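You operate a simulated robot arm through the tools that you are given. There is no shell and no other tool. Be economical: measure what you need, move in short steps, check, and stop when the job is done.

You run a simulated robot arm. Do the job below in one go: nothing can be reset, and whatever is moved stays where it is left.

JOB
Put things in order on the top of the sound table. At the end: the black pipe clamp from the top of the sound table stands on top of the silver round tin; the yellow tie roll is on the white slate board; the black camera light stands on top of the blue box (marked "LINE BOX"); the blue drive (marked "2") stands on top of the green scrubbing block; the black small receiver stands on top of the black short lens; whatever was shut is shut again. Leave all else as you found it, and nothing knocked over.

Only the result counts: the job must be done as asked and must still hold three seconds after the hand-in. Knocking over, shifting, dropping, spilling or breaking anything else fails it.

ROBOT AND FRAMES
A 7-joint arm with a two-finger parallel gripper, fixed in place. Base frame: the origin is at the foot of the arm, x ahead of it, y to its left, z up; the work surface is at about z = 800. Units: mm, degrees, N and s.
With the tool pointing down near the work surface it reaches from about 300 to 700 mm from the base axis. Its first joint turns from -66.0 to 66.0 degrees. Payload 1.57 kg.
Tool frame: the origin (TCP) lies between the finger pads and is the grasp point; the fingertips stand 30 mm ahead of it; z points along the fingers, y is the line along which they close. Largest opening 110 mm; finger width 24, thickness 12; the body of the gripper, 48 by 112 mm, starts 78 mm behind the TCP.
Orientation is that of the tool frame in the base frame, as a unit quaternion [w, x, y, z]. With the fingers straight down and closing along the base's y, the tool's x points along the base's -x, its y along +y and its z along -z.

CONTROLS
- The arm moves only by the tool step_arm. Its argument "rows" is one flat list of numbers, 7 for each row, row after row: the shift along the tool's x, y, z in mm, then the turn, a rotation vector about the tool's x, y, z in rad, then the opening, from 0 (shut) to 1 (fully open). In form: [dx, dy, dz, rx, ry, rz, hand, dx, dy, dz, rx, ry, rz, hand, ...]. A call has 1 to 10 rows; each row is the pose to reach, as a shift and turn from the pose commanded when the call began, along the tool's axes at that moment. A row lasts 0.2 s, in which the tool goes at most 50 mm and 8.6 degrees; a call with a longer step from one row to the next is refused whole, and so is a gripper value outside its range. A pose out of reach is approached as far as the arm can. The call stops where the force on the tool passes 40 N (or 10 N more than at its start, if that is more) or the arm is blocked; 0.2 s more then pass. The fingers move at their own pace (about 108 mm/s each) and stop on an object; they squeeze with about 33 N. The grip force told is the motor's: it shows also when the fingers shut on nothing. Time passes only in rows, and 0.2 s behind the last, so rows that repeat a pose let the fingers close. It gives the time, the measured TCP pose, the force on the tool (base axes), the opening and the grip force at its end, in the units of the frame above (readings bear some noise), with the torque about the TCP (base axes, N m) and any sound that the robot's microphone picked up, and new pictures: "show" is both (left out), scene, wrist or none.
- Cameras (640 x 400 px; columns grow to the right, rows downward): "scene" is fixed at [156.7, -415.8, 1379.1]; the picture's right is [0.65, -0.76, 0.00], its down [-0.61, -0.52, -0.60] and it looks along [0.45, 0.39, -0.80] (base axes); focal length 311 px, centre (320, 200). "wrist" rides on the gripper at [70, 16, -141] in the tool frame; the picture's right is [-0.23, 0.97, 0.00], its down [-0.86, -0.20, -0.48] and it looks along [-0.47, -0.11, 0.88] (tool axes); focal length 222 px, centre (320, 200). There is no depth. A picture from a camera that has moved, and an enlarged one, comes with that camera's place and axes in the base frame and with its lens. The place of the scene camera against the robot may be out by one fixed shift of up to 12 mm in any direction.
- close_up(camera, box): a new picture of the part [left, top, right, bottom] of that camera's present view, enlarged. No time passes.
- hand_in(): hands the job in; it is judged then, once.

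Work in short steps. Places have to be worked out from the pictures, the camera data and where the tool is seen: move nearer, look again, correct. Check each grasp and each placing, and mend what went wrong. You have 120 turns and 200 pictures in all, those below and enlarged ones among them. Open the gripper and draw the arm clear of the work before you hand the job in, unless the task says otherwise; then end with one line.

The tools are called after "Request:" by a JSON object that holds its "api" and its "payload". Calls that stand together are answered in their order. step_arm: Moves the arm, as the interface text tells. Its arguments: {"type":"object","properties":{"rows":{"type":"array","items":{"type":"number"}},"show":{"type":"string","enum":["both","scene","wrist","none"]}},"required":["rows"]} The other tools are called the same way: close_up (camera, box) takes an enlarged picture of a part of a camera's view; hand_in () hands the job in.

At the start:

```text
time_s: 0.0
position: [452.1, -124.1, 1070.2]
ee_rot: [0.0, 0.0, 1.0, 0.0]
wrist_force: [0.8, 0.5, 0.8]
moment: [0.01, 0.0, -0.02]
grip_width: 110.1
finger_force: 0.1
```

scene: 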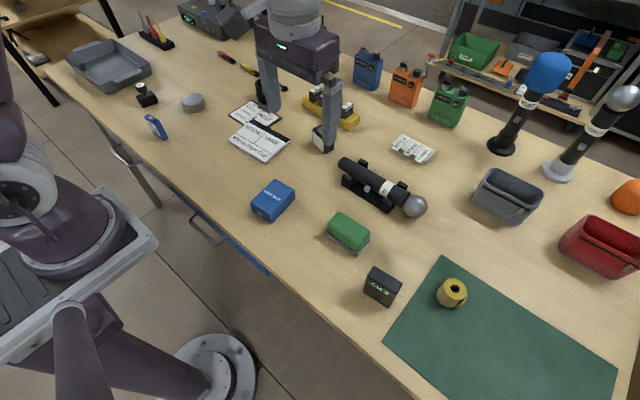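
wrist: 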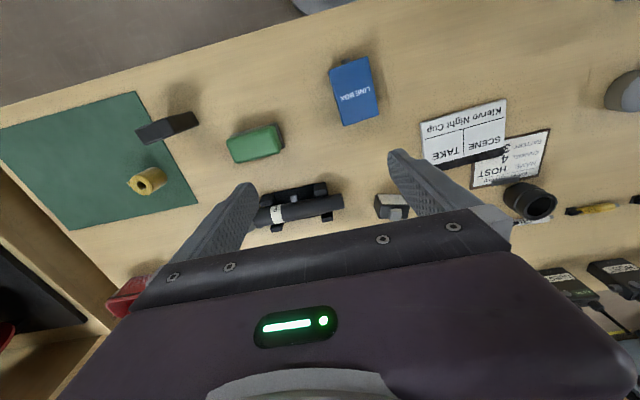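

I'll start by enlarging parts of the scene view to identify the objects.

Request:
{"api": "close_up", "payload": {"camera": "scene", "box": [60, 20, 260, 145]}}

Request:
{"api": "close_up", "payload": {"camera": "scene", "box": [220, 50, 420, 175]}}

Request:
{"api": "close_up", "payload": {"camera": "scene", "box": [240, 160, 480, 310]}}

Request:
{"api": "close_up", "payload": {"camera": "wrist", "box": [360, 60, 640, 235]}}

```text
3.20 times, centred on (160, 82) of scene
camera zoom: at [156.7, -415.8, 1379.1], right [0.65, -0.76, 0.0], down [-0.61, -0.52, -0.6], along [0.45, 0.39, -0.8], focal length 994 px, centre (832, 576)
```

zoom: 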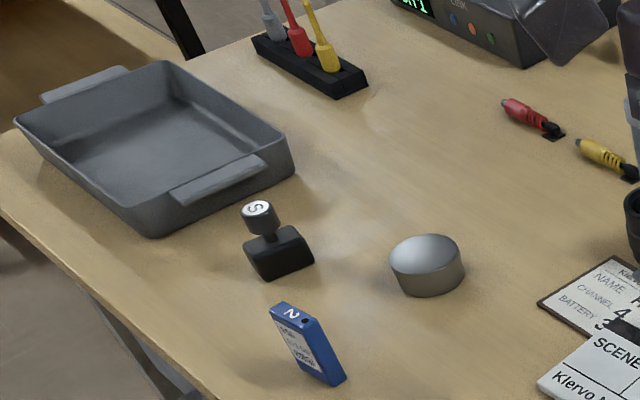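

```text
3.20 times, centred on (320, 112) of scene
camera zoom: at [156.7, -415.8, 1379.1], right [0.65, -0.76, 0.0], down [-0.61, -0.52, -0.6], along [0.45, 0.39, -0.8], focal length 994 px, centre (320, 480)
```

zoom: 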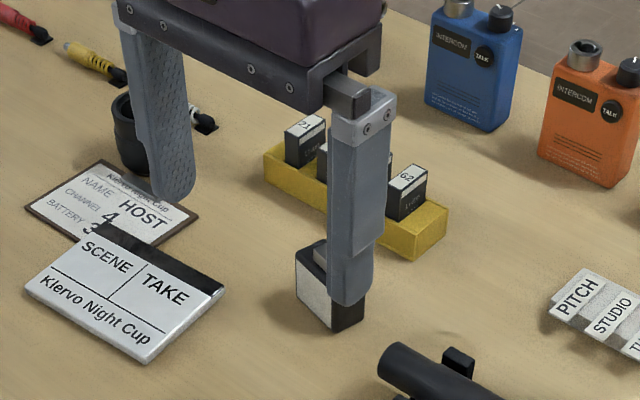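

```text
2.67 times, centred on (360, 235) of scene
camera zoom: at [156.7, -415.8, 1379.1], right [0.65, -0.76, 0.0], down [-0.61, -0.52, -0.6], along [0.45, 0.39, -0.8], focal length 829 px, centre (213, 107)
```

zoom: 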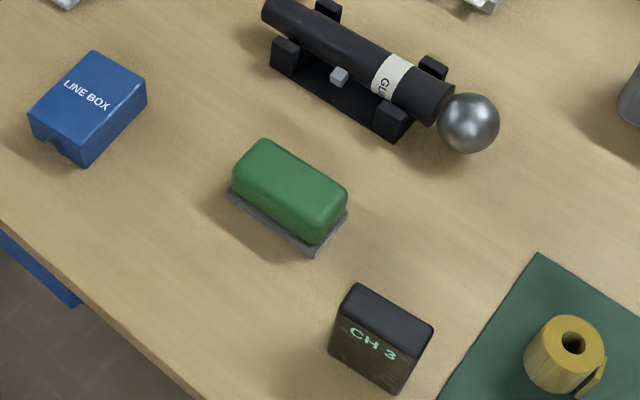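

```text
2.29 times, centred on (500, 148) of wrist
camera zoom: at [383.7, -107.6, 1211.5], right [0.23, 0.97, 0.0], down [0.86, -0.2, 0.48], along [0.47, -0.11, -0.88], focal length 508 px, centre (-91, 320)
```

zoom: 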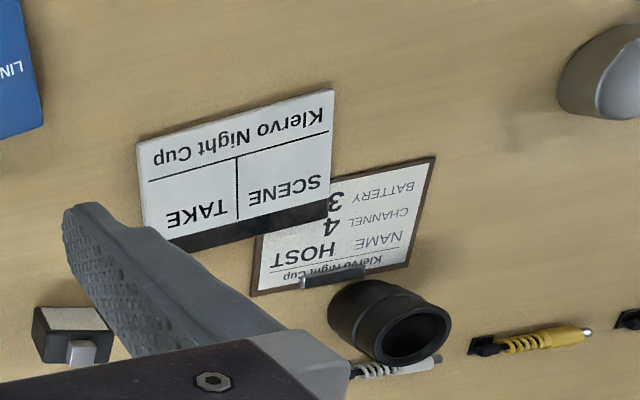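

The layout is mostly clear: the stamp-like part with the "S" knob, near the drive and tin, may be the clamp. I'll move the arm left at height to look at that end with the wrist camera.

Request:
{"api": "step_arm", "payload": {"rows": [5, 48, 0, 0, 0, 0, 1, 10, 96, 0, 0, 0, 0, 1, 15, 144, 0, 0, 0, 0, 1, 20, 192, 0, 0, 0, 0, 1, 25, 240, 0, 0, 0, 0, 1, 30, 288, 0, 0, 0, 0, 1, 35, 336, 0, 0, 0, 0, 1, 40, 384, 0, 0, 0, 0, 1, 45, 432, 0, 0, 0, 0, 1, 50, 460, 0, 0, 0, 0, 1]}}

```text
time_s: 2.2
position: [402.6, 335.3, 1070.1]
ee_rot: [0.001, -0.001, 1.0, 0.0]
wrist_force: [-0.4, 1.0, 0.2]
moment: [0.01, 0.01, 0.0]
grip_width: 110.0
finger_force: 0.1
camera wrist: at [333.4, 353.3, 1212.1], right [0.23, 0.97, 0.0], down [0.85, -0.2, 0.48], along [0.47, -0.11, -0.88], focal length 222 px, centre (320, 200)
```

scene: 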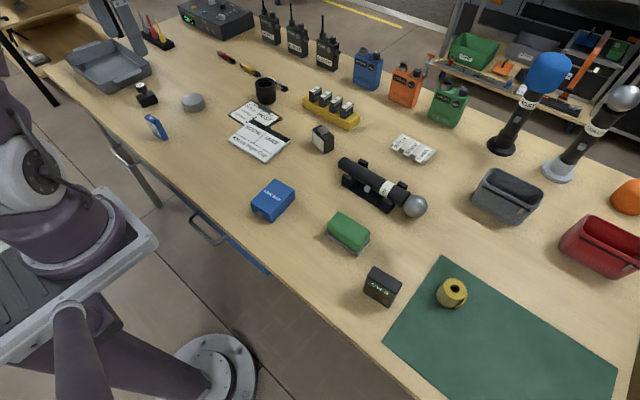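
wrist: 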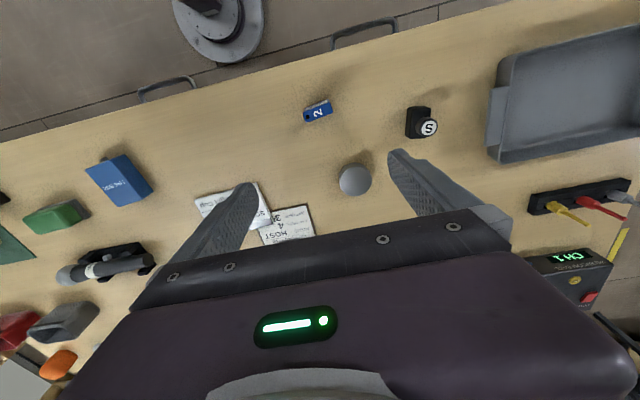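

The scene view is unobstructed now, so I'll enlarge the light, lens and slate area, plus the wrist view of the left end.

Request:
{"api": "close_up", "payload": {"camera": "scene", "box": [220, 60, 360, 165]}}

Request:
{"api": "close_up", "payload": {"camera": "wrist", "box": [280, 60, 480, 210]}}

Request:
{"api": "close_up", "payload": {"camera": "scene", "box": [420, 0, 640, 140]}}

```text
3.81 times, centred on (290, 112) of scene
camera zoom: at [156.7, -415.8, 1379.1], right [0.65, -0.76, 0.0], down [-0.61, -0.52, -0.6], along [0.45, 0.39, -0.8], focal length 1184 px, centre (434, 533)
```

zoom: 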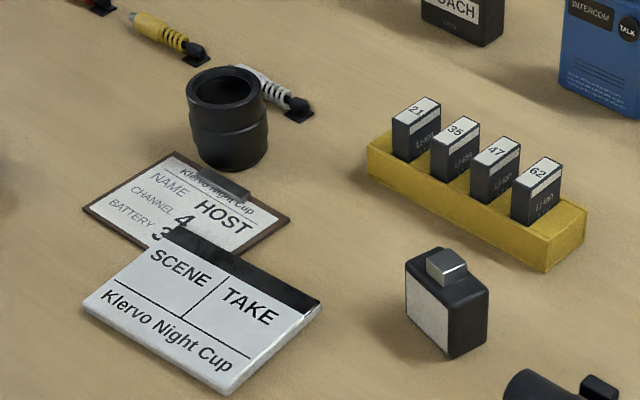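

```text
2.67 times, centred on (380, 135) of wrist
camera zoom: at [333.4, 353.3, 1212.1], right [0.23, 0.97, 0.0], down [0.85, -0.2, 0.48], along [0.47, -0.11, -0.88], focal length 592 px, centre (160, 373)
```

zoom: 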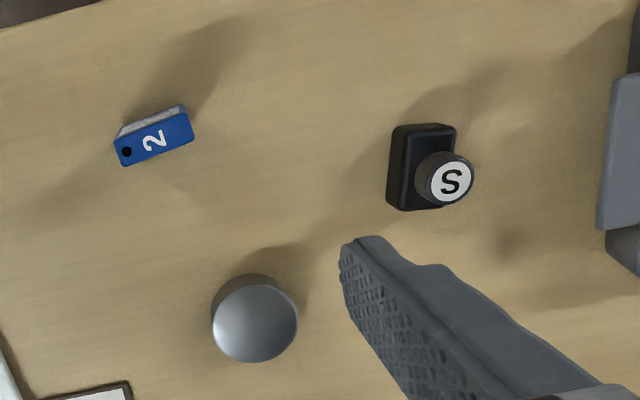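

```text
2.86 times, centred on (530, 70) of scene
camera zoom: at [156.7, -415.8, 1379.1], right [0.65, -0.76, 0.0], down [-0.61, -0.52, -0.6], along [0.45, 0.39, -0.8], focal length 888 px, centre (-280, 571)
```

zoom: 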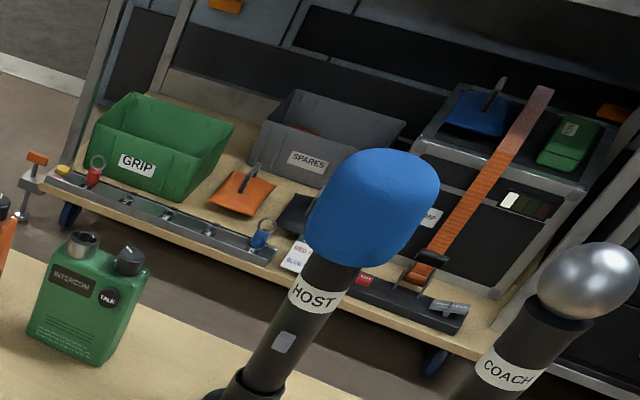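

The black block with the "S" knob must be the pipe clamp, the block with the white panel is the camera light, and "CH 3" is the receiver. I judge the clamp to be near (436, 499), so I'll go above it for a closer look.

Request:
{"api": "step_arm", "payload": {"rows": [-7, 33, 26, 0, 0, 0, 1, -14, 66, 52, 0, 0, 0, 1, -20, 99, 78, 0, 0, 0, 1, -27, 132, 104, 0, 0, 0, 1, -33, 164, 130, 0, 0, 0, 1, -33, 164, 130, 0, 0, 0, 1], "show": "wrist"}}

```text
time_s: 3.6
position: [431.0, 489.4, 941.0]
ee_rot: [0.001, -0.001, 1.0, 0.0]
wrist_force: [0.1, -0.6, 1.1]
moment: [-0.01, 0.01, 0.0]
grip_width: 109.8
finger_force: 0.0
out of reach, approached as far as the arm can: row 5, 6
camera wrist: at [361.0, 504.8, 1082.1], right [0.23, 0.97, 0.0], down [0.86, -0.2, 0.48], along [0.47, -0.11, -0.88], focal length 222 px, centre (320, 200)
```

wrist: 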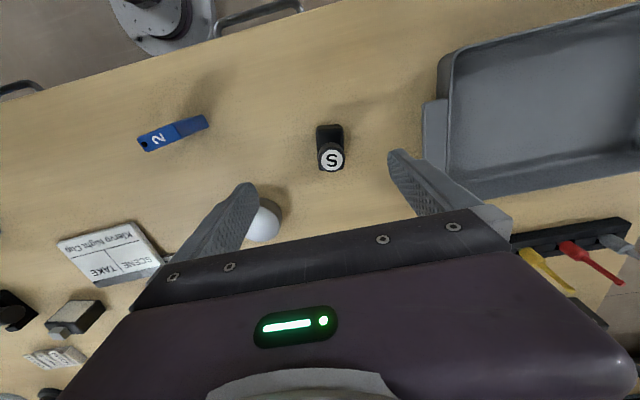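

The arm stopped at (431, 489), just short of target, with the clamp slightly ahead. I'll enlarge to measure it.

Request:
{"api": "close_up", "payload": {"camera": "wrist", "box": [280, 105, 380, 185]}}

```text
5.00 times, centred on (330, 145) of wrist
camera zoom: at [361.0, 504.8, 1082.1], right [0.23, 0.97, 0.0], down [0.86, -0.2, 0.48], along [0.47, -0.11, -0.88], focal length 1111 px, centre (270, 475)
```

zoom: 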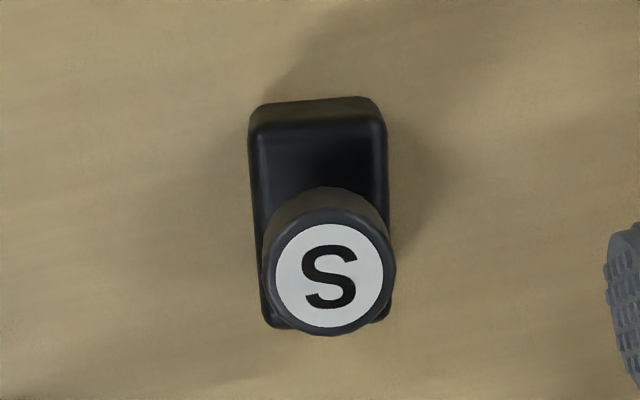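

The clamp block centres near (437, 500), about 31 × 47 mm, turned about -9°, with the knob top at z≈861. I'll lower with a 0.15 rad turn and check the reach.

Request:
{"api": "step_arm", "payload": {"rows": [-2, 3, 20, 0, 0, 0.08, 1, -5, 9, 41, 0, 0, 0.15, 1, -5, 9, 41, 0, 0, 0.15, 1], "show": "wrist"}}

```text
time_s: 4.4
position: [432.0, 494.3, 899.6]
ee_rot: [0.0, 0.075, 0.997, 0.0]
wrist_force: [-0.3, 0.2, 0.7]
moment: [0.0, 0.01, 0.0]
grip_width: 110.1
finger_force: 0.0
out of reach, approached as far as the arm can: row 2, 3
camera wrist: at [365.4, 520.9, 1041.5], right [0.37, 0.93, 0.0], down [0.82, -0.33, 0.48], along [0.44, -0.18, -0.88], focal length 222 px, centre (320, 200)
```

wrist: 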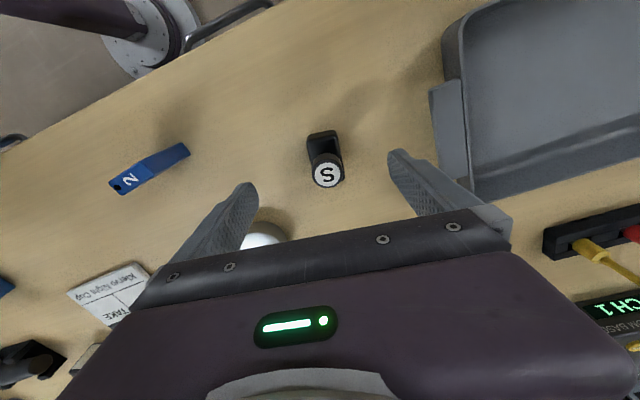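

The clamp is now centred between the fingers to within a few mm, so I'll descend with a narrower opening.

Request:
{"api": "step_arm", "payload": {"rows": [0, 2, 0, 0, 0, 0, 0.65, 0, 4, 20, 0, 0, 0, 0.65, 0, 4, 40, 0, 0, 0, 0.65, 0, 4, 60, 0, 0, 0, 0.65, 0, 4, 60, 0, 0, 0, 0.65], "show": "wrist"}}

```text
time_s: 5.6
position: [433.4, 494.2, 840.1]
ee_rot: [0.0, 0.074, 0.997, 0.0]
wrist_force: [-0.4, -0.4, -0.2]
moment: [-0.01, 0.02, 0.0]
grip_width: 71.4
finger_force: 0.1
out of reach, approached as far as the arm can: row 4, 5
camera wrist: at [366.1, 520.8, 981.1], right [0.37, 0.93, 0.0], down [0.82, -0.33, 0.48], along [0.44, -0.18, -0.88], focal length 222 px, centre (320, 200)
```

wrist: 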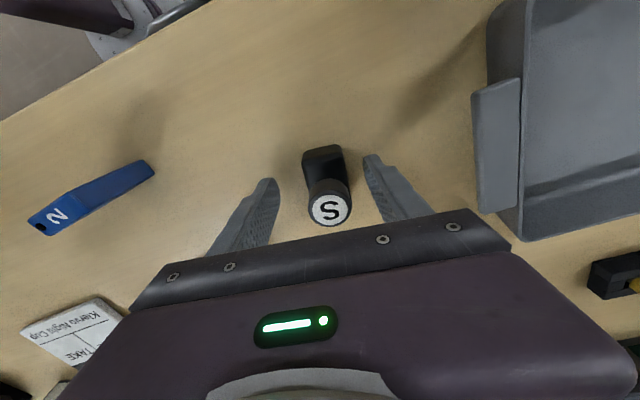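

The block sits between the fingertips, so I'll close and lift slightly.

Request:
{"api": "step_arm", "payload": {"rows": [0, 2, 0, 0, 0, 0, 0.3, 0, 2, 0, 0, 0, 0, 0.1, 0, 2, 0, 0, 0, 0, 0, 0, 2, 0, 0, 0, 0, 0], "show": "wrist"}}

```text
time_s: 6.6
position: [431.4, 496.4, 839.1]
ee_rot: [0.0, 0.076, 0.997, 0.001]
wrist_force: [-0.2, -0.2, 0.3]
moment: [-0.07, 0.04, 0.02]
grip_width: 31.1
finger_force: 32.6
camera wrist: at [365.4, 521.7, 981.3], right [0.37, 0.93, 0.0], down [0.81, -0.33, 0.48], along [0.45, -0.18, -0.88], focal length 222 px, centre (320, 200)
```

wrist: 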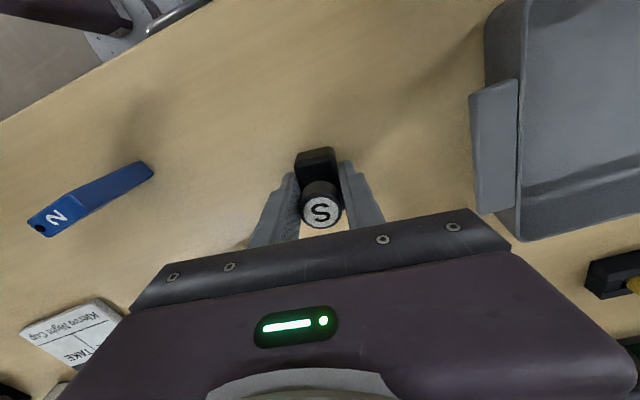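

The grip is on the block at 31.1 mm. I'll lift and move toward the tin, staying short of it so I can see it.

Request:
{"api": "step_arm", "payload": {"rows": [0, 0, -30, 0, 0, 0, 0, 0, 0, -65, 0, 0, 0, 0, 0, 0, -100, 0, 0, 0, 0, -25, -40, -100, 0, 0, 0, 0, -53, -80, -100, 0, 0, 0, 0, -53, -89, -100, 0, 0, 0, 0]}}

```text
time_s: 8.0
position: [436.3, 485.2, 940.9]
ee_rot: [0.0, 0.075, 0.997, 0.0]
wrist_force: [0.4, 0.6, -2.5]
moment: [0.02, 0.0, 0.0]
grip_width: 31.7
finger_force: 33.0
out of reach, approached as far as the arm can: row 4, 5, 6
camera wrist: at [370.1, 511.6, 1082.3], right [0.37, 0.93, 0.0], down [0.82, -0.33, 0.48], along [0.44, -0.18, -0.88], focal length 222 px, centre (320, 200)
```

scene: 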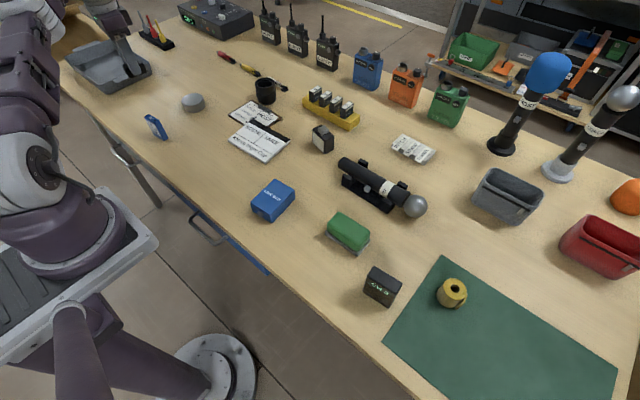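
wrist: 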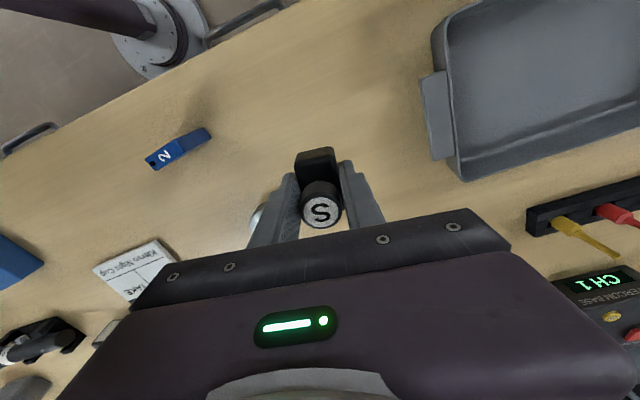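

The clamp is held, but the path hugged the reach limit. I'll move inward in y and x first.

Request:
{"api": "step_arm", "payload": {"rows": [10, -30, 0, 0, 0, 0, 0, 20, -60, 0, 0, 0, 0, 0, 20, -90, 0, 0, 0, 0, 0], "show": "wrist"}}

```text
time_s: 8.8
position: [436.4, 485.3, 941.5]
ee_rot: [0.0, 0.075, 0.997, 0.0]
wrist_force: [-0.3, 0.7, -2.6]
moment: [0.01, -0.03, -0.02]
grip_width: 31.4
finger_force: 33.0
out of reach, approached as far as the arm can: row 1, 2, 3
camera wrist: at [370.1, 511.7, 1082.3], right [0.37, 0.93, 0.0], down [0.82, -0.33, 0.48], along [0.44, -0.18, -0.88], focal length 222 px, centre (320, 200)
```

wrist: 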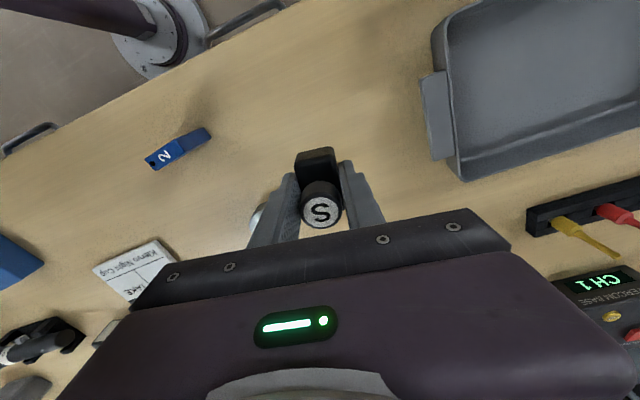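

No motion, so the arm seems locked at a stretched configuration. I'll try lowering a little while turning back toward the starting yaw.

Request:
{"api": "step_arm", "payload": {"rows": [0, 0, 15, 0, 0, 0, 0, 0, 0, 30, 0, 0, 0, 0, 0, 0, 30, 0, 0, 0, 0], "show": "none"}}

Request:
{"api": "step_arm", "payload": {"rows": [20, 0, 0, 0, 0, -0.1, 0, 40, 0, 0, 0, 0, -0.2, 0, 40, 0, 0, 0, 0, -0.2, 0], "show": "none"}}

```text
time_s: 9.6
position: [435.0, 486.5, 910.0]
ee_rot: [0.0, 0.075, 0.997, 0.0]
wrist_force: [-0.1, -0.8, -1.3]
moment: [-0.02, -0.04, -0.02]
grip_width: 31.4
finger_force: 33.4
```

```text
time_s: 10.4
position: [410.2, 492.9, 902.1]
ee_rot: [-0.005, 0.006, 1.0, -0.011]
wrist_force: [-0.1, -0.1, -0.8]
moment: [0.0, -0.04, 0.02]
grip_width: 31.5
finger_force: 33.1
out of reach, approached as far as the arm can: row 1, 2, 3
```

It moves again, so I'll step toward the tin in y.

Request:
{"api": "step_arm", "payload": {"rows": [0, -30, 0, 0, 0, 0, 0, 0, -60, 0, 0, 0, 0, 0, 0, -90, 0, 0, 0, 0, 0], "show": "none"}}

```text
time_s: 11.2
position: [411.2, 492.6, 903.4]
ee_rot: [-0.005, 0.006, 1.0, -0.012]
wrist_force: [0.7, 0.0, -2.1]
moment: [0.01, 0.05, -0.02]
grip_width: 31.3
finger_force: 33.2
out of reach, approached as far as the arm can: row 1, 2, 3
```

Blocked again; I'll try retracting radially and upward along the way it came in.

Request:
{"api": "step_arm", "payload": {"rows": [10, -10, -10, 0, 0, 0, 0, 20, -20, -20, 0, 0, 0, 0, 30, -30, -30, 0, 0, 0, 0, 45, -50, -40, 0, 0, 0, 0, 60, -70, -50, 0, 0, 0, 0, 60, -70, -50, 0, 0, 0, 0], "show": "scene"}}

```text
time_s: 12.6
position: [350.3, 422.3, 953.2]
ee_rot: [-0.005, 0.006, 1.0, -0.011]
wrist_force: [-0.8, -1.3, -1.3]
moment: [0.0, 0.03, 0.02]
grip_width: 31.1
finger_force: 32.8
```

scene: 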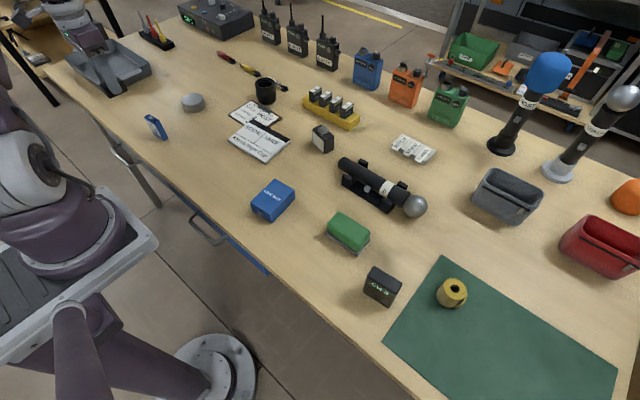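

Free again. I'll correct the small tilt and approach the tin from inside its radius.

Request:
{"api": "step_arm", "payload": {"rows": [-20, -10, 0, -0.022, -0.01, 0, 0, -50, -25, 0, -0.022, -0.01, 0, 0, -80, -43, 0, -0.022, -0.01, 0, 0, -80, -43, 0, -0.022, -0.01, 0, 0], "show": "wrist"}}

```text
time_s: 13.6
position: [431.2, 378.3, 956.2]
ee_rot: [-0.001, 0.006, 1.0, 0.0]
wrist_force: [-0.2, -0.5, -1.4]
moment: [-0.02, 0.01, 0.02]
grip_width: 31.5
finger_force: 33.0
camera wrist: at [361.9, 396.5, 1096.4], right [0.24, 0.97, 0.0], down [0.85, -0.21, 0.48], along [0.46, -0.11, -0.88], focal length 222 px, centre (320, 200)
```

wrist: 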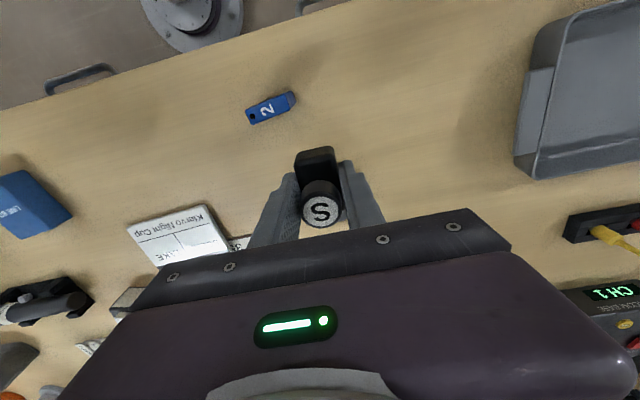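

The tin, estimated at (513, 379) with its top at z≈829, is hidden behind the hand. I'll move forward so its rim appears between the fingers.

Request:
{"api": "step_arm", "payload": {"rows": [-25, 0, 10, 0, 0, 0, 0, -50, 0, 20, 0, 0, 0, 0, -69, 0, 26, 0, 0, 0, 0, -69, 0, 26, 0, 0, 0, 0], "show": "wrist"}}

```text
time_s: 14.6
position: [501.2, 377.4, 928.0]
ee_rot: [0.0, 0.006, 1.0, 0.0]
wrist_force: [0.3, 0.8, -2.0]
moment: [-0.03, -0.02, 0.0]
grip_width: 31.4
finger_force: 33.3
camera wrist: at [431.1, 394.3, 1069.3], right [0.24, 0.97, 0.0], down [0.85, -0.21, 0.48], along [0.46, -0.11, -0.88], focal length 222 px, centre (320, 200)
```

wrist: 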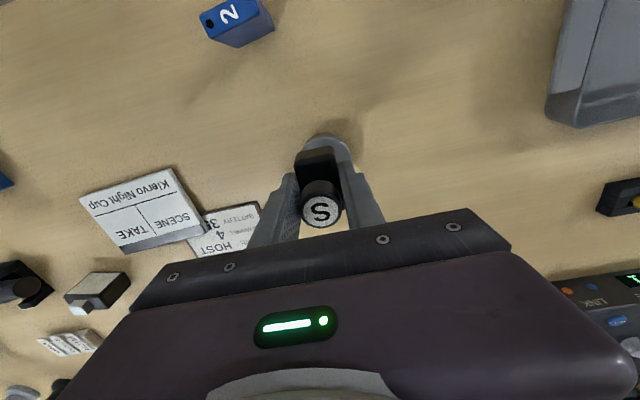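

Request:
{"api": "close_up", "payload": {"camera": "wrist", "box": [260, 110, 400, 230]}}

```text
3.33 times, centred on (330, 170) of wrist
camera zoom: at [431.1, 394.3, 1069.3], right [0.24, 0.97, 0.0], down [0.85, -0.21, 0.48], along [0.46, -0.11, -0.88], focal length 740 px, centre (287, 300)
```

zoom: 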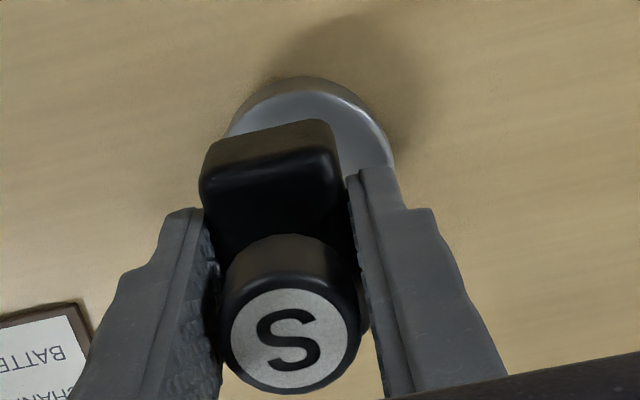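

The rim gives a tin centre of about (512, 383), radius 28. I'll shift there and lower until the clamp is just above the lid.

Request:
{"api": "step_arm", "payload": {"rows": [-11, 5, 0, 0, 0, 0, 0, -11, 5, 20, 0, 0, 0, 0, -11, 5, 40, 0, 0, 0, 0, -11, 5, 52, 0, 0, 0, 0, -11, 5, 52, 0, 0, 0, 0]}}

Request:
{"api": "close_up", "payload": {"camera": "wrist", "box": [260, 110, 400, 230]}}

Request:
{"api": "close_up", "payload": {"camera": "scene", "box": [140, 50, 260, 140]}}

```text
time_s: 15.8
position: [510.2, 381.0, 876.3]
ee_rot: [0.0, 0.006, 1.0, 0.0]
wrist_force: [-0.4, 0.9, -1.6]
moment: [0.01, 0.01, -0.03]
grip_width: 31.2
finger_force: 33.4
camera wrist: at [442.0, 398.7, 1017.1], right [0.24, 0.97, 0.0], down [0.85, -0.21, 0.48], along [0.46, -0.11, -0.88], focal length 222 px, centre (320, 200)
```

scene: 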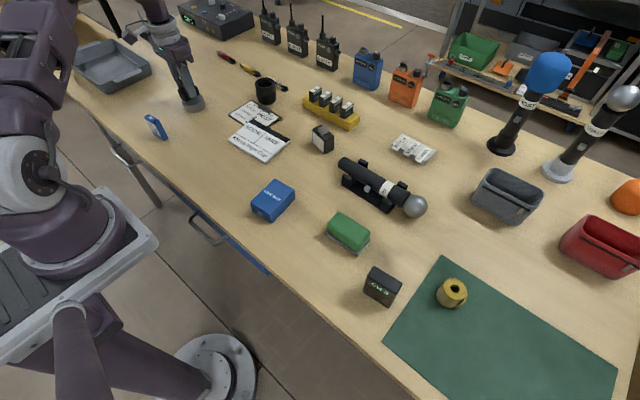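
wrist: 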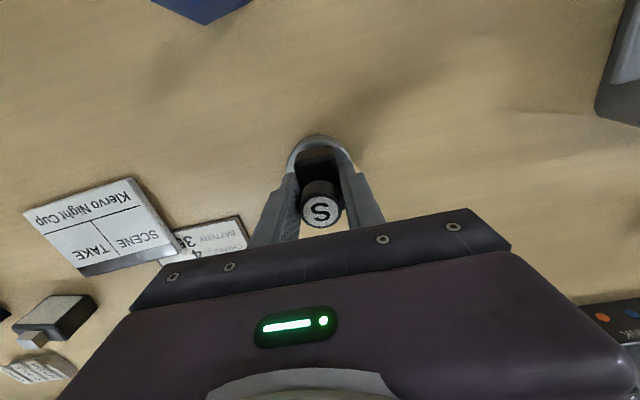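

```text
3.33 times, centred on (330, 170) of wrist
camera zoom: at [442.0, 398.7, 1017.1], right [0.24, 0.97, 0.0], down [0.85, -0.21, 0.48], along [0.46, -0.11, -0.88], focal length 740 px, centre (287, 300)
```

zoom: 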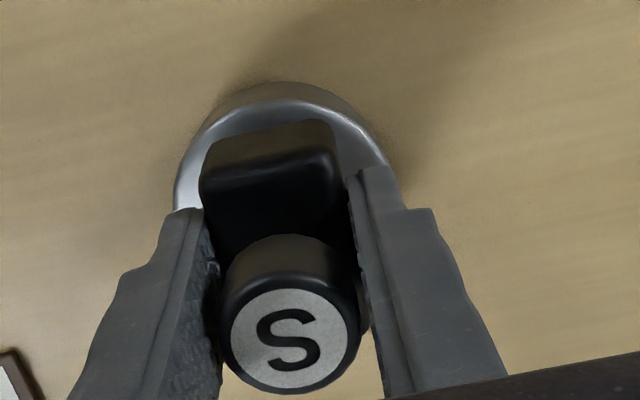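

```text
4.44 times, centred on (200, 95) of scene
camera zoom: at [156.7, -415.8, 1379.1], right [0.65, -0.76, 0.0], down [-0.61, -0.52, -0.6], along [0.45, 0.39, -0.8], focal length 1381 px, centre (853, 667)
```

zoom: 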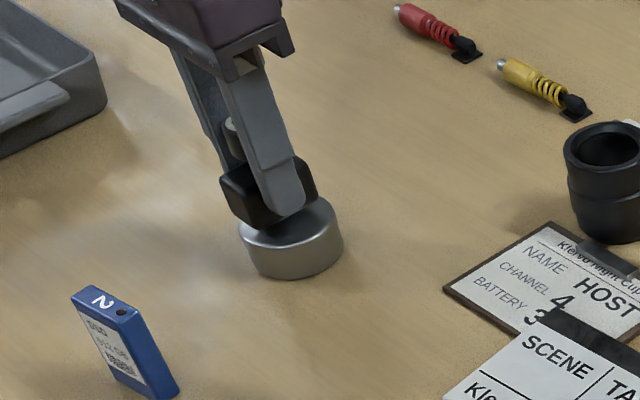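

The two views disagree a little on how well the clamp is centred in y, so I'll enlarge more before lowering.

Request:
{"api": "close_up", "payload": {"camera": "scene", "box": [170, 75, 220, 115]}}

```text
10.00 times, centred on (195, 95) of scene
camera zoom: at [156.7, -415.8, 1379.1], right [0.65, -0.76, 0.0], down [-0.61, -0.52, -0.6], along [0.45, 0.39, -0.8], focal length 3107 px, centre (1570, 1250)
```

zoom: 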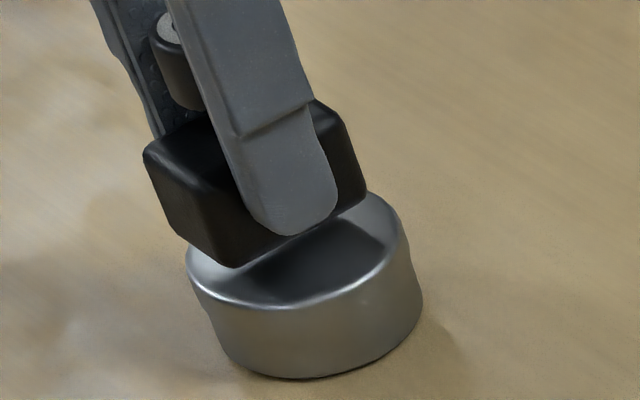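

The enlarged view shows the clamp roughly over the lid (radius ~32), needing about 3 mm toward -y. I'll shift and lower to contact.

Request:
{"api": "step_arm", "payload": {"rows": [-2, -4, 0, 0, 0, 0, 0, -2, -4, 3, 0, 0, 0, 0, -2, -4, 6, 0, 0, 0, 0, -2, -4, 8, 0, 0, 0, 0, -2, -4, 8, 0, 0, 0, 0], "show": "none"}}

Request:
{"api": "close_up", "payload": {"camera": "scene", "box": [170, 75, 220, 115]}}

```text
time_s: 17.0
position: [512.9, 378.0, 866.9]
ee_rot: [0.0, 0.007, 1.0, 0.0]
wrist_force: [0.1, -0.4, 4.1]
moment: [-0.02, -0.04, 0.01]
grip_width: 31.4
finger_force: 33.3
```

```text
10.00 times, centred on (195, 95) of scene
camera zoom: at [156.6, -415.9, 1379.1], right [0.65, -0.76, 0.0], down [-0.61, -0.52, -0.6], along [0.45, 0.39, -0.8], focal length 3107 px, centre (1570, 1250)
```

zoom: 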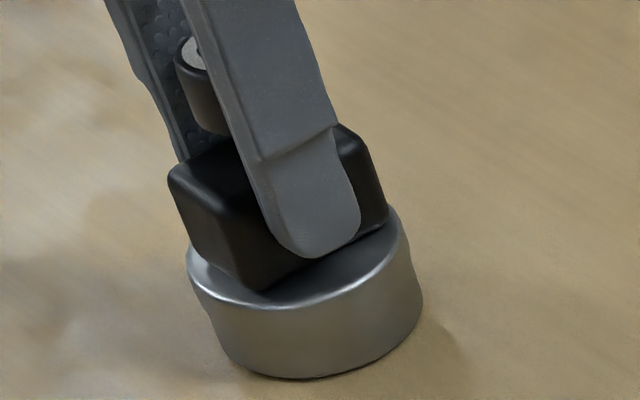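

Contact is made (4 N up) and the clamp is centred on the tin. I'll open and rise.

Request:
{"api": "step_arm", "payload": {"rows": [0, 0, 0, 0, 0, 0, 0.5, 0, 0, 0, 0, 0, 0, 0.6, 0, 0, -25, 0, 0, 0, 0.6, 0, 0, -60, 0, 0, 0, 0.6, 0, 0, -95, 0, 0, 0, 0.6]}}

```text
time_s: 18.2
position: [514.7, 380.1, 961.5]
ee_rot: [-0.001, 0.005, 1.0, 0.0]
wrist_force: [0.1, 1.0, 1.1]
moment: [-0.01, 0.05, 0.03]
grip_width: 66.1
finger_force: 0.2
camera wrist: at [445.7, 397.1, 1103.4], right [0.24, 0.97, 0.0], down [0.85, -0.21, 0.48], along [0.46, -0.11, -0.88], focal length 222 px, centre (320, 200)
```

scene: 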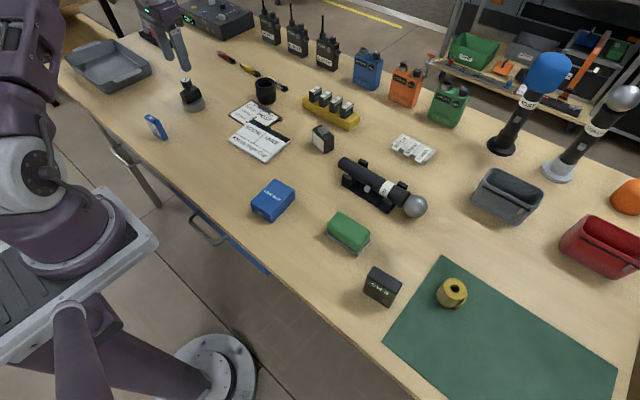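
wrist: 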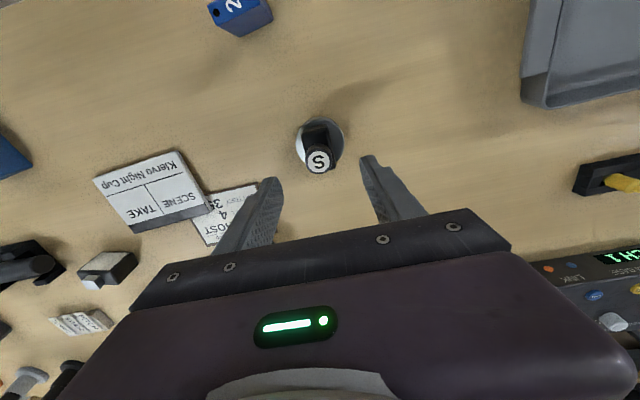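

The clamp stands on the tin. The drive's top triangulates to about (375, 341, 863), so I'll go over it.

Request:
{"api": "step_arm", "payload": {"rows": [45, -13, 0, 0, 0, 0, 0.6, 90, -26, 0, 0, 0, 0, 0.6, 140, -39, 0, 0, 0, 0, 0.6, 140, -39, 0, 0, 0, 0, 0.6], "show": "wrist"}}

Request:
{"api": "close_up", "payload": {"camera": "wrist", "box": [270, 100, 390, 190]}}

```text
refused: row 3 steps farther than a row can; nothing moved
```

```text
4.44 times, centred on (330, 145) of wrist
camera zoom: at [445.7, 397.1, 1103.4], right [0.24, 0.97, 0.0], down [0.85, -0.21, 0.48], along [0.46, -0.11, -0.88], focal length 987 px, centre (276, 444)
```

zoom: 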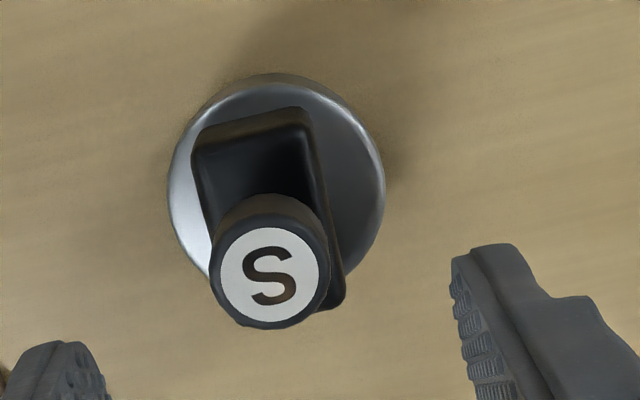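

The clamp is well centred on the tin. That move was refused for an oversized step, so I'll redo it with smaller rows.

Request:
{"api": "step_arm", "payload": {"rows": [36, -10, 0, 0, 0, 0, 0.6, 72, -20, 0, 0, 0, 0, 0.6, 108, -30, 0, 0, 0, 0, 0.6, 140, -39, 0, 0, 0, 0, 0.6, 140, -39, 0, 0, 0, 0, 0.6], "show": "wrist"}}

Request:
{"api": "close_up", "payload": {"camera": "wrist", "box": [260, 100, 380, 190]}}

```text
time_s: 19.4
position: [372.6, 340.9, 960.7]
ee_rot: [-0.001, 0.006, 1.0, 0.0]
wrist_force: [0.0, 0.4, -0.1]
moment: [0.0, -0.01, 0.03]
grip_width: 66.1
finger_force: 0.0
camera wrist: at [304.4, 357.3, 1103.1], right [0.24, 0.97, 0.0], down [0.85, -0.21, 0.48], along [0.46, -0.11, -0.88], focal length 222 px, centre (320, 200)
```

wrist: 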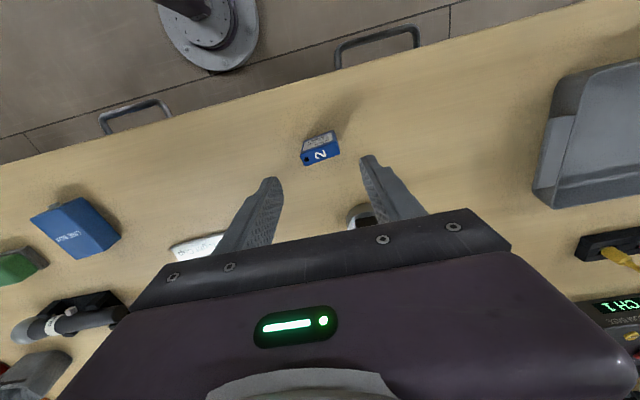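

```text
4.44 times, centred on (320, 145) of wrist
camera zoom: at [304.4, 357.3, 1103.1], right [0.24, 0.97, 0.0], down [0.85, -0.21, 0.48], along [0.46, -0.11, -0.88], focal length 987 px, centre (320, 444)
```

zoom: 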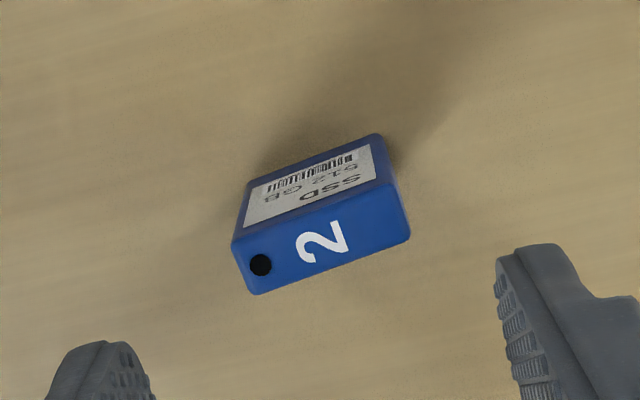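

The drive's top centre is at (374, 341), about 43 × 15 mm, 62 tall, turned about +5.6°. I'll align and descend to grip its narrow ends.

Request:
{"api": "step_arm", "payload": {"rows": [-2, 0, 20, 0, 0, -0.1, 0.6, -2, 0, 50, 0, 0, -0.1, 0.6, -2, 0, 80, 0, 0, -0.1, 0.6, -2, 0, 102, 0, 0, -0.1, 0.6, -2, 0, 116, 0, 0, -0.1, 0.6, -2, 0, 116, 0, 0, -0.1, 0.6], "show": "wrist"}}

```text
time_s: 20.8
position: [375.5, 342.6, 848.7]
ee_rot: [0.0, -0.044, 0.999, 0.0]
wrist_force: [0.1, 0.5, -0.4]
moment: [0.01, -0.02, 0.02]
grip_width: 66.0
finger_force: 0.0
camera wrist: at [304.6, 352.4, 988.9], right [0.14, 0.99, 0.0], down [0.87, -0.12, 0.48], along [0.47, -0.07, -0.88], focal length 222 px, centre (320, 200)
```

wrist: 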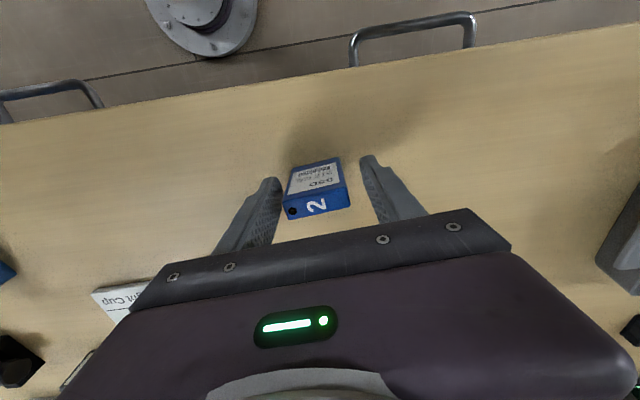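

The drive sits between the pads and is well aligned. I'll close, then lift.

Request:
{"api": "step_arm", "payload": {"rows": [0, 0, 0, 0, 0, 0, 0.3, 0, 0, 0, 0, 0, 0, 0.2, 0, 0, 0, 0, 0, 0, 0.2, 0, 0, -30, 0, 0, 0, 0.2, 0, 0, -70, 0, 0, 0, 0.2, 0, 0, -110, 0, 0, 0, 0.2], "show": "wrist"}}

```text
time_s: 22.2
position: [375.2, 340.3, 957.4]
ee_rot: [-0.002, -0.044, 0.999, 0.0]
wrist_force: [0.0, -0.2, -0.9]
moment: [0.0, 0.0, 0.01]
grip_width: 43.4
finger_force: 32.8
camera wrist: at [304.3, 350.4, 1098.2], right [0.14, 0.99, 0.0], down [0.87, -0.12, 0.48], along [0.47, -0.07, -0.88], focal length 222 px, centre (320, 200)
```

wrist: 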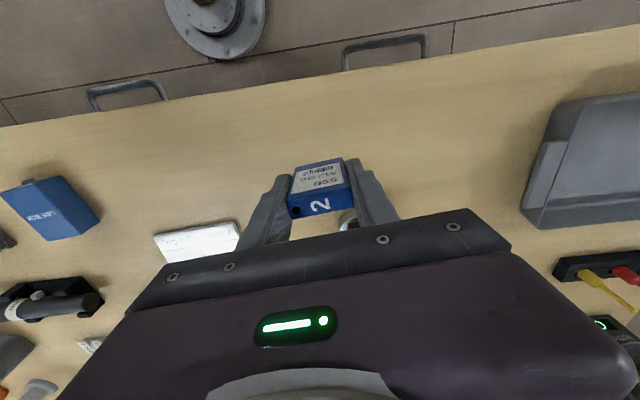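

The drive is gripped at 43.4 mm. I'll carry it across to the green block at height.

Request:
{"api": "step_arm", "payload": {"rows": [0, -45, 0, 0, 0, 0, 0.2, 0, -92, 0, 0, 0, 0, 0.2, 0, -140, 0, 0, 0, 0, 0.2, 0, -188, 0, 0, 0, 0, 0.2, 0, -236, 0, 0, 0, 0, 0.2, 0, -284, 0, 0, 0, 0, 0.2, 0, -332, 0, 0, 0, 0, 0.2, 0, -380, 0, 0, 0, 0, 0.2, 0, -428, 0, 0, 0, 0, 0.2, 0, -470, 0, 0, 0, 0, 0.2], "show": "wrist"}}

Request:
{"api": "close_up", "payload": {"camera": "wrist", "box": [120, 80, 320, 230]}}

```text
time_s: 24.4
position: [416.3, -128.0, 957.1]
ee_rot: [-0.002, -0.045, 0.999, -0.001]
wrist_force: [0.3, -0.4, -1.1]
moment: [0.01, 0.0, -0.01]
grip_width: 43.7
finger_force: 33.0
camera wrist: at [346.5, -117.9, 1099.3], right [0.14, 0.99, 0.0], down [0.87, -0.12, 0.48], along [0.47, -0.07, -0.88], focal length 222 px, centre (320, 200)
```

wrist: 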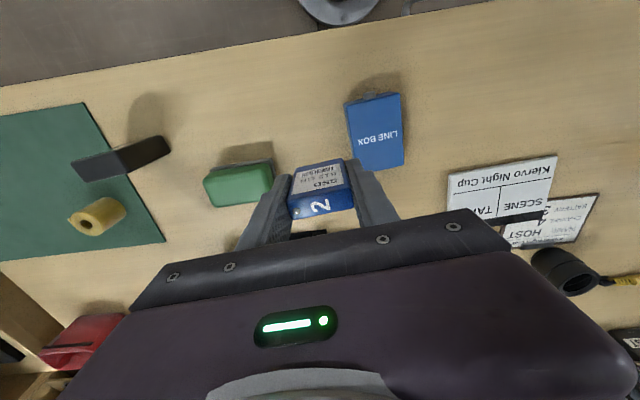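

```text
2.67 times, centred on (220, 155) of wrist
camera zoom: at [346.5, -117.9, 1099.3], right [0.14, 0.99, 0.0], down [0.87, -0.12, 0.48], along [0.47, -0.07, -0.88], focal length 592 px, centre (587, 320)
```

zoom: 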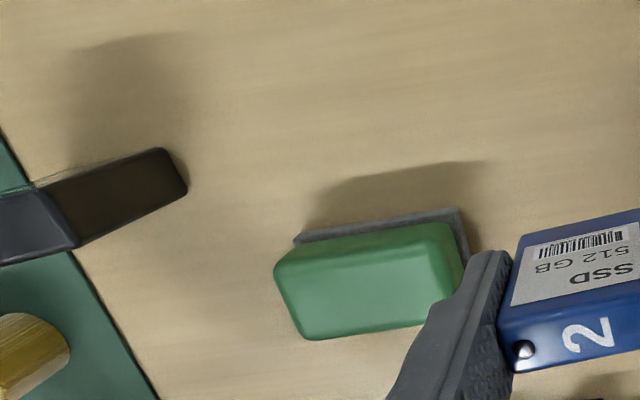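

The green block's top is about (453, -240). I'll move over it, slightly short in x, to look along the drive.

Request:
{"api": "step_arm", "payload": {"rows": [-2, -40, 0, 0, 0, 0, 0.2, -4, -80, 0, 0, 0, 0, 0.2, -6, -112, 0, 0, 0, 0, 0.2, -6, -112, 0, 0, 0, 0, 0.2], "show": "wrist"}}

Request:
{"api": "close_up", "payload": {"camera": "wrist", "box": [250, 110, 390, 230]}}

```text
time_s: 25.4
position: [432.2, -238.3, 956.1]
ee_rot: [-0.001, -0.045, 0.999, 0.0]
wrist_force: [-0.2, -0.2, -1.1]
moment: [0.02, -0.01, -0.03]
grip_width: 43.3
finger_force: 33.0
camera wrist: at [361.8, -228.0, 1097.3], right [0.14, 0.99, 0.0], down [0.87, -0.12, 0.48], along [0.47, -0.07, -0.88], focal length 222 px, centre (320, 200)
```

wrist: 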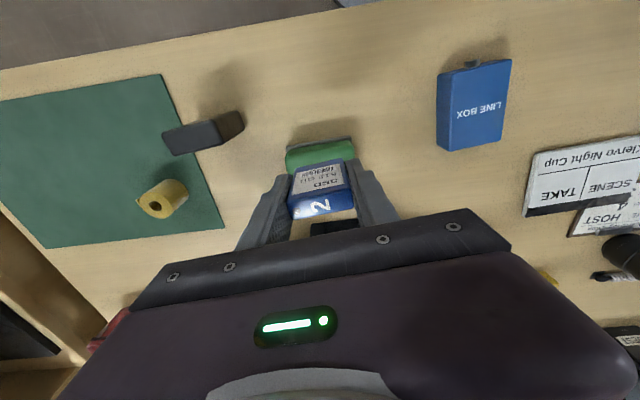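

```text
3.33 times, centred on (320, 170) of wrist
camera zoom: at [361.8, -228.0, 1097.3], right [0.14, 0.99, 0.0], down [0.87, -0.12, 0.48], along [0.47, -0.07, -0.88], focal length 740 px, centre (320, 300)
```

zoom: 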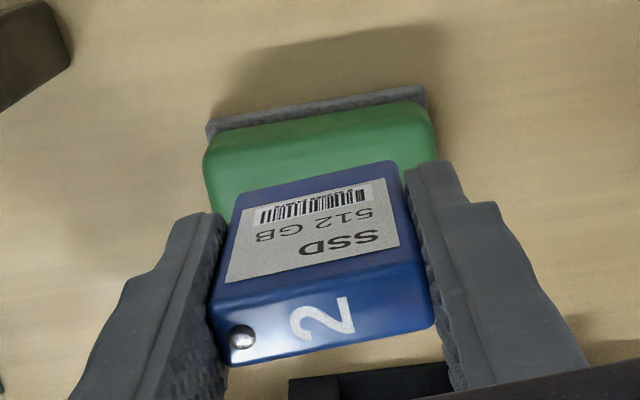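

The block spans x≈433–478 with its centre at (455, -240), and its long axis already matches the drive. I'll move over it and lower to about 10 mm above, then check.

Request:
{"api": "step_arm", "payload": {"rows": [-12, -2, 0, 0, 0, 0, 0.2, -23, -4, 10, 0, 0, 0, 0.2, -23, -4, 30, 0, 0, 0, 0.2, -23, -4, 50, 0, 0, 0, 0.2, -23, -4, 50, 0, 0, 0, 0.2], "show": "wrist"}}

Request:
{"api": "close_up", "payload": {"camera": "scene", "box": [290, 150, 430, 270]}}

Request:
{"api": "close_up", "payload": {"camera": "wrist", "box": [250, 110, 390, 230]}}

```text
time_s: 26.6
position: [455.3, -239.3, 907.7]
ee_rot: [-0.001, -0.045, 0.999, 0.0]
wrist_force: [-1.3, 0.0, -1.0]
moment: [-0.02, 0.01, 0.0]
grip_width: 43.6
finger_force: 32.7
camera wrist: at [385.1, -229.1, 1048.8], right [0.14, 0.99, 0.0], down [0.87, -0.12, 0.48], along [0.47, -0.07, -0.88], focal length 222 px, centre (320, 200)
```

wrist: 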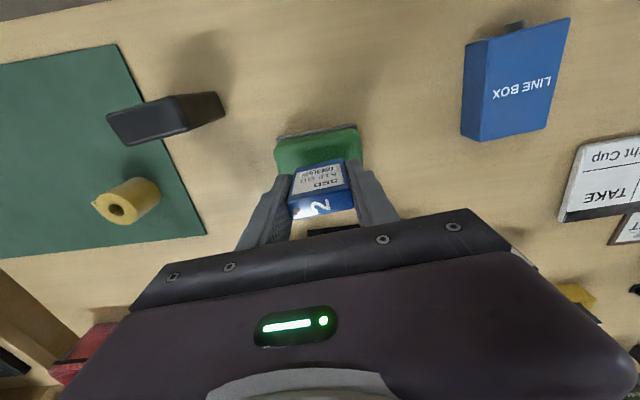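

```text
3.33 times, centred on (360, 210) of scene
camera zoom: at [156.7, -415.8, 1379.1], right [0.65, -0.76, 0.0], down [-0.61, -0.52, -0.6], along [0.45, 0.39, -0.8], focal length 1036 px, centre (187, 167)
```

zoom: 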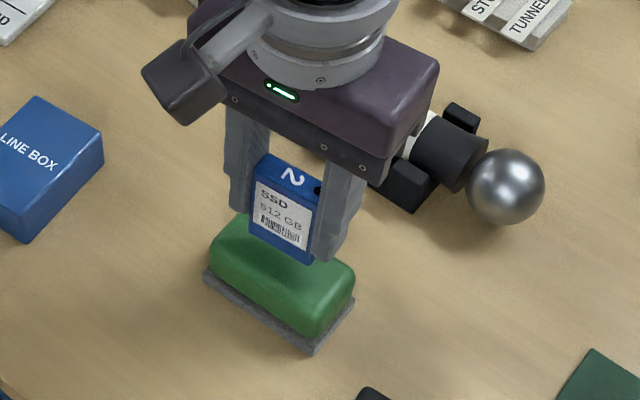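

```text
3.33 times, centred on (320, 170) of wrist
camera zoom: at [385.1, -229.1, 1048.8], right [0.14, 0.99, 0.0], down [0.87, -0.12, 0.48], along [0.47, -0.07, -0.88], focal length 740 px, centre (320, 300)
```

zoom: 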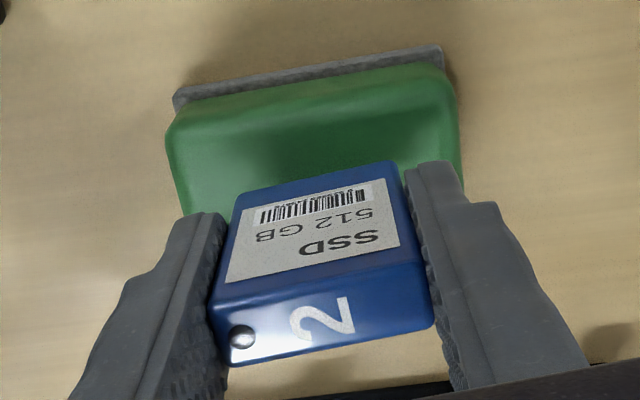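

With the scene bias taken out, the block centre is about (455, -238), so the drive is on target. I'll lower gently to contact.

Request:
{"api": "step_arm", "payload": {"rows": [0, 1, 4, 0, 0, 0, 0.2, 0, 1, 7, 0, 0, 0, 0.2, 0, 1, 10, 0, 0, 0, 0.2, 0, 1, 12, 0, 0, 0, 0.2, 0, 1, 12, 0, 0, 0, 0.2], "show": "none"}}

Request:
{"api": "close_up", "payload": {"camera": "scene", "box": [310, 180, 380, 240]}}

```text
time_s: 27.8
position: [455.4, -238.3, 895.0]
ee_rot: [-0.001, -0.045, 0.999, 0.0]
wrist_force: [0.0, -0.4, -0.2]
moment: [0.0, 0.03, -0.02]
grip_width: 43.4
finger_force: 33.0
```

```text
6.67 times, centred on (345, 210) of scene
camera zoom: at [156.7, -415.8, 1379.1], right [0.65, -0.76, 0.0], down [-0.61, -0.52, -0.6], along [0.45, 0.39, -0.8], focal length 2072 px, centre (153, 133)
```

zoom: 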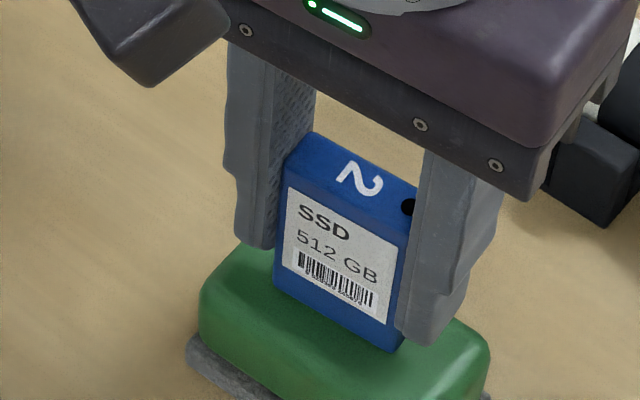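

Nearly touching; I'll lower a bit more and watch the force.

Request:
{"api": "step_arm", "payload": {"rows": [0, 0, 1.5, 0, 0, 0, 0.2, 0, 0, 3, 0, 0, 0, 0.2, 0, 0, 3, 0, 0, 0, 0.2], "show": "none"}}

Request:
{"api": "step_arm", "payload": {"rows": [0, 0, 1.5, 0, 0, 0, 0.2, 0, 0, 2.5, 0, 0, 0, 0.2, 0, 0, 2.5, 0, 0, 0, 0.2], "show": "none"}}

```text
time_s: 28.6
position: [455.3, -238.9, 893.1]
ee_rot: [0.0, -0.044, 0.999, -0.001]
wrist_force: [-3.1, -1.1, 20.9]
moment: [0.1, 0.12, 0.0]
grip_width: 43.4
finger_force: 33.0
```

```text
time_s: 29.4
position: [456.8, -238.8, 888.8]
ee_rot: [0.0, -0.044, 0.999, -0.001]
wrist_force: [2.4, 0.9, 29.1]
moment: [0.05, -0.18, -0.04]
grip_width: 43.7
finger_force: 32.6
```

Contact came in the first step and the second overpressed to 29 N. I'll ease up 3 mm and check before releasing.

Request:
{"api": "step_arm", "payload": {"rows": [0, 0, -2.5, 0, 0, 0, 0.2, 0, 0, -2.5, 0, 0, 0, 0.2], "show": "none"}}

Request:
{"api": "close_up", "payload": {"camera": "scene", "box": [310, 180, 380, 240]}}

```text
time_s: 30.0
position: [453.5, -236.9, 891.4]
ee_rot: [-0.002, -0.043, 0.999, 0.001]
wrist_force: [-0.9, 0.1, -0.5]
moment: [-0.01, 0.0, -0.02]
grip_width: 43.6
finger_force: 32.7
```

```text
6.67 times, centred on (345, 210) of scene
camera zoom: at [156.7, -415.8, 1379.1], right [0.65, -0.76, 0.0], down [-0.61, -0.52, -0.6], along [0.45, 0.39, -0.8], focal length 2072 px, centre (153, 133)
```

zoom: 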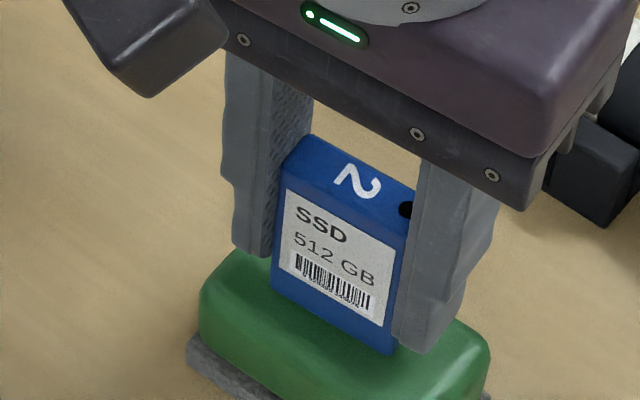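

I'll lower about 1.5 mm to touch, then release and rise.

Request:
{"api": "step_arm", "payload": {"rows": [0, 0, 1.2, 0, 0, 0, 0.2, 0, 0, 1.2, 0, 0, 0, 0.2], "show": "none"}}

```text
time_s: 30.6
position: [456.7, -237.3, 890.0]
ee_rot: [-0.001, -0.045, 0.999, 0.001]
wrist_force: [-0.3, 0.2, -1.4]
moment: [0.03, 0.01, 0.02]
grip_width: 43.4
finger_force: 33.2
```

Request:
{"api": "step_arm", "payload": {"rows": [0, 0, 0.8, 0, 0, 0, 0.2, 0, 0, 0.8, 0, 0, 0, 0.2], "show": "none"}}

```text
time_s: 31.2
position: [456.2, -237.8, 890.6]
ee_rot: [0.001, -0.044, 0.999, 0.0]
wrist_force: [-1.7, 0.4, 13.1]
moment: [0.07, 0.05, -0.01]
grip_width: 43.5
finger_force: 32.8
```

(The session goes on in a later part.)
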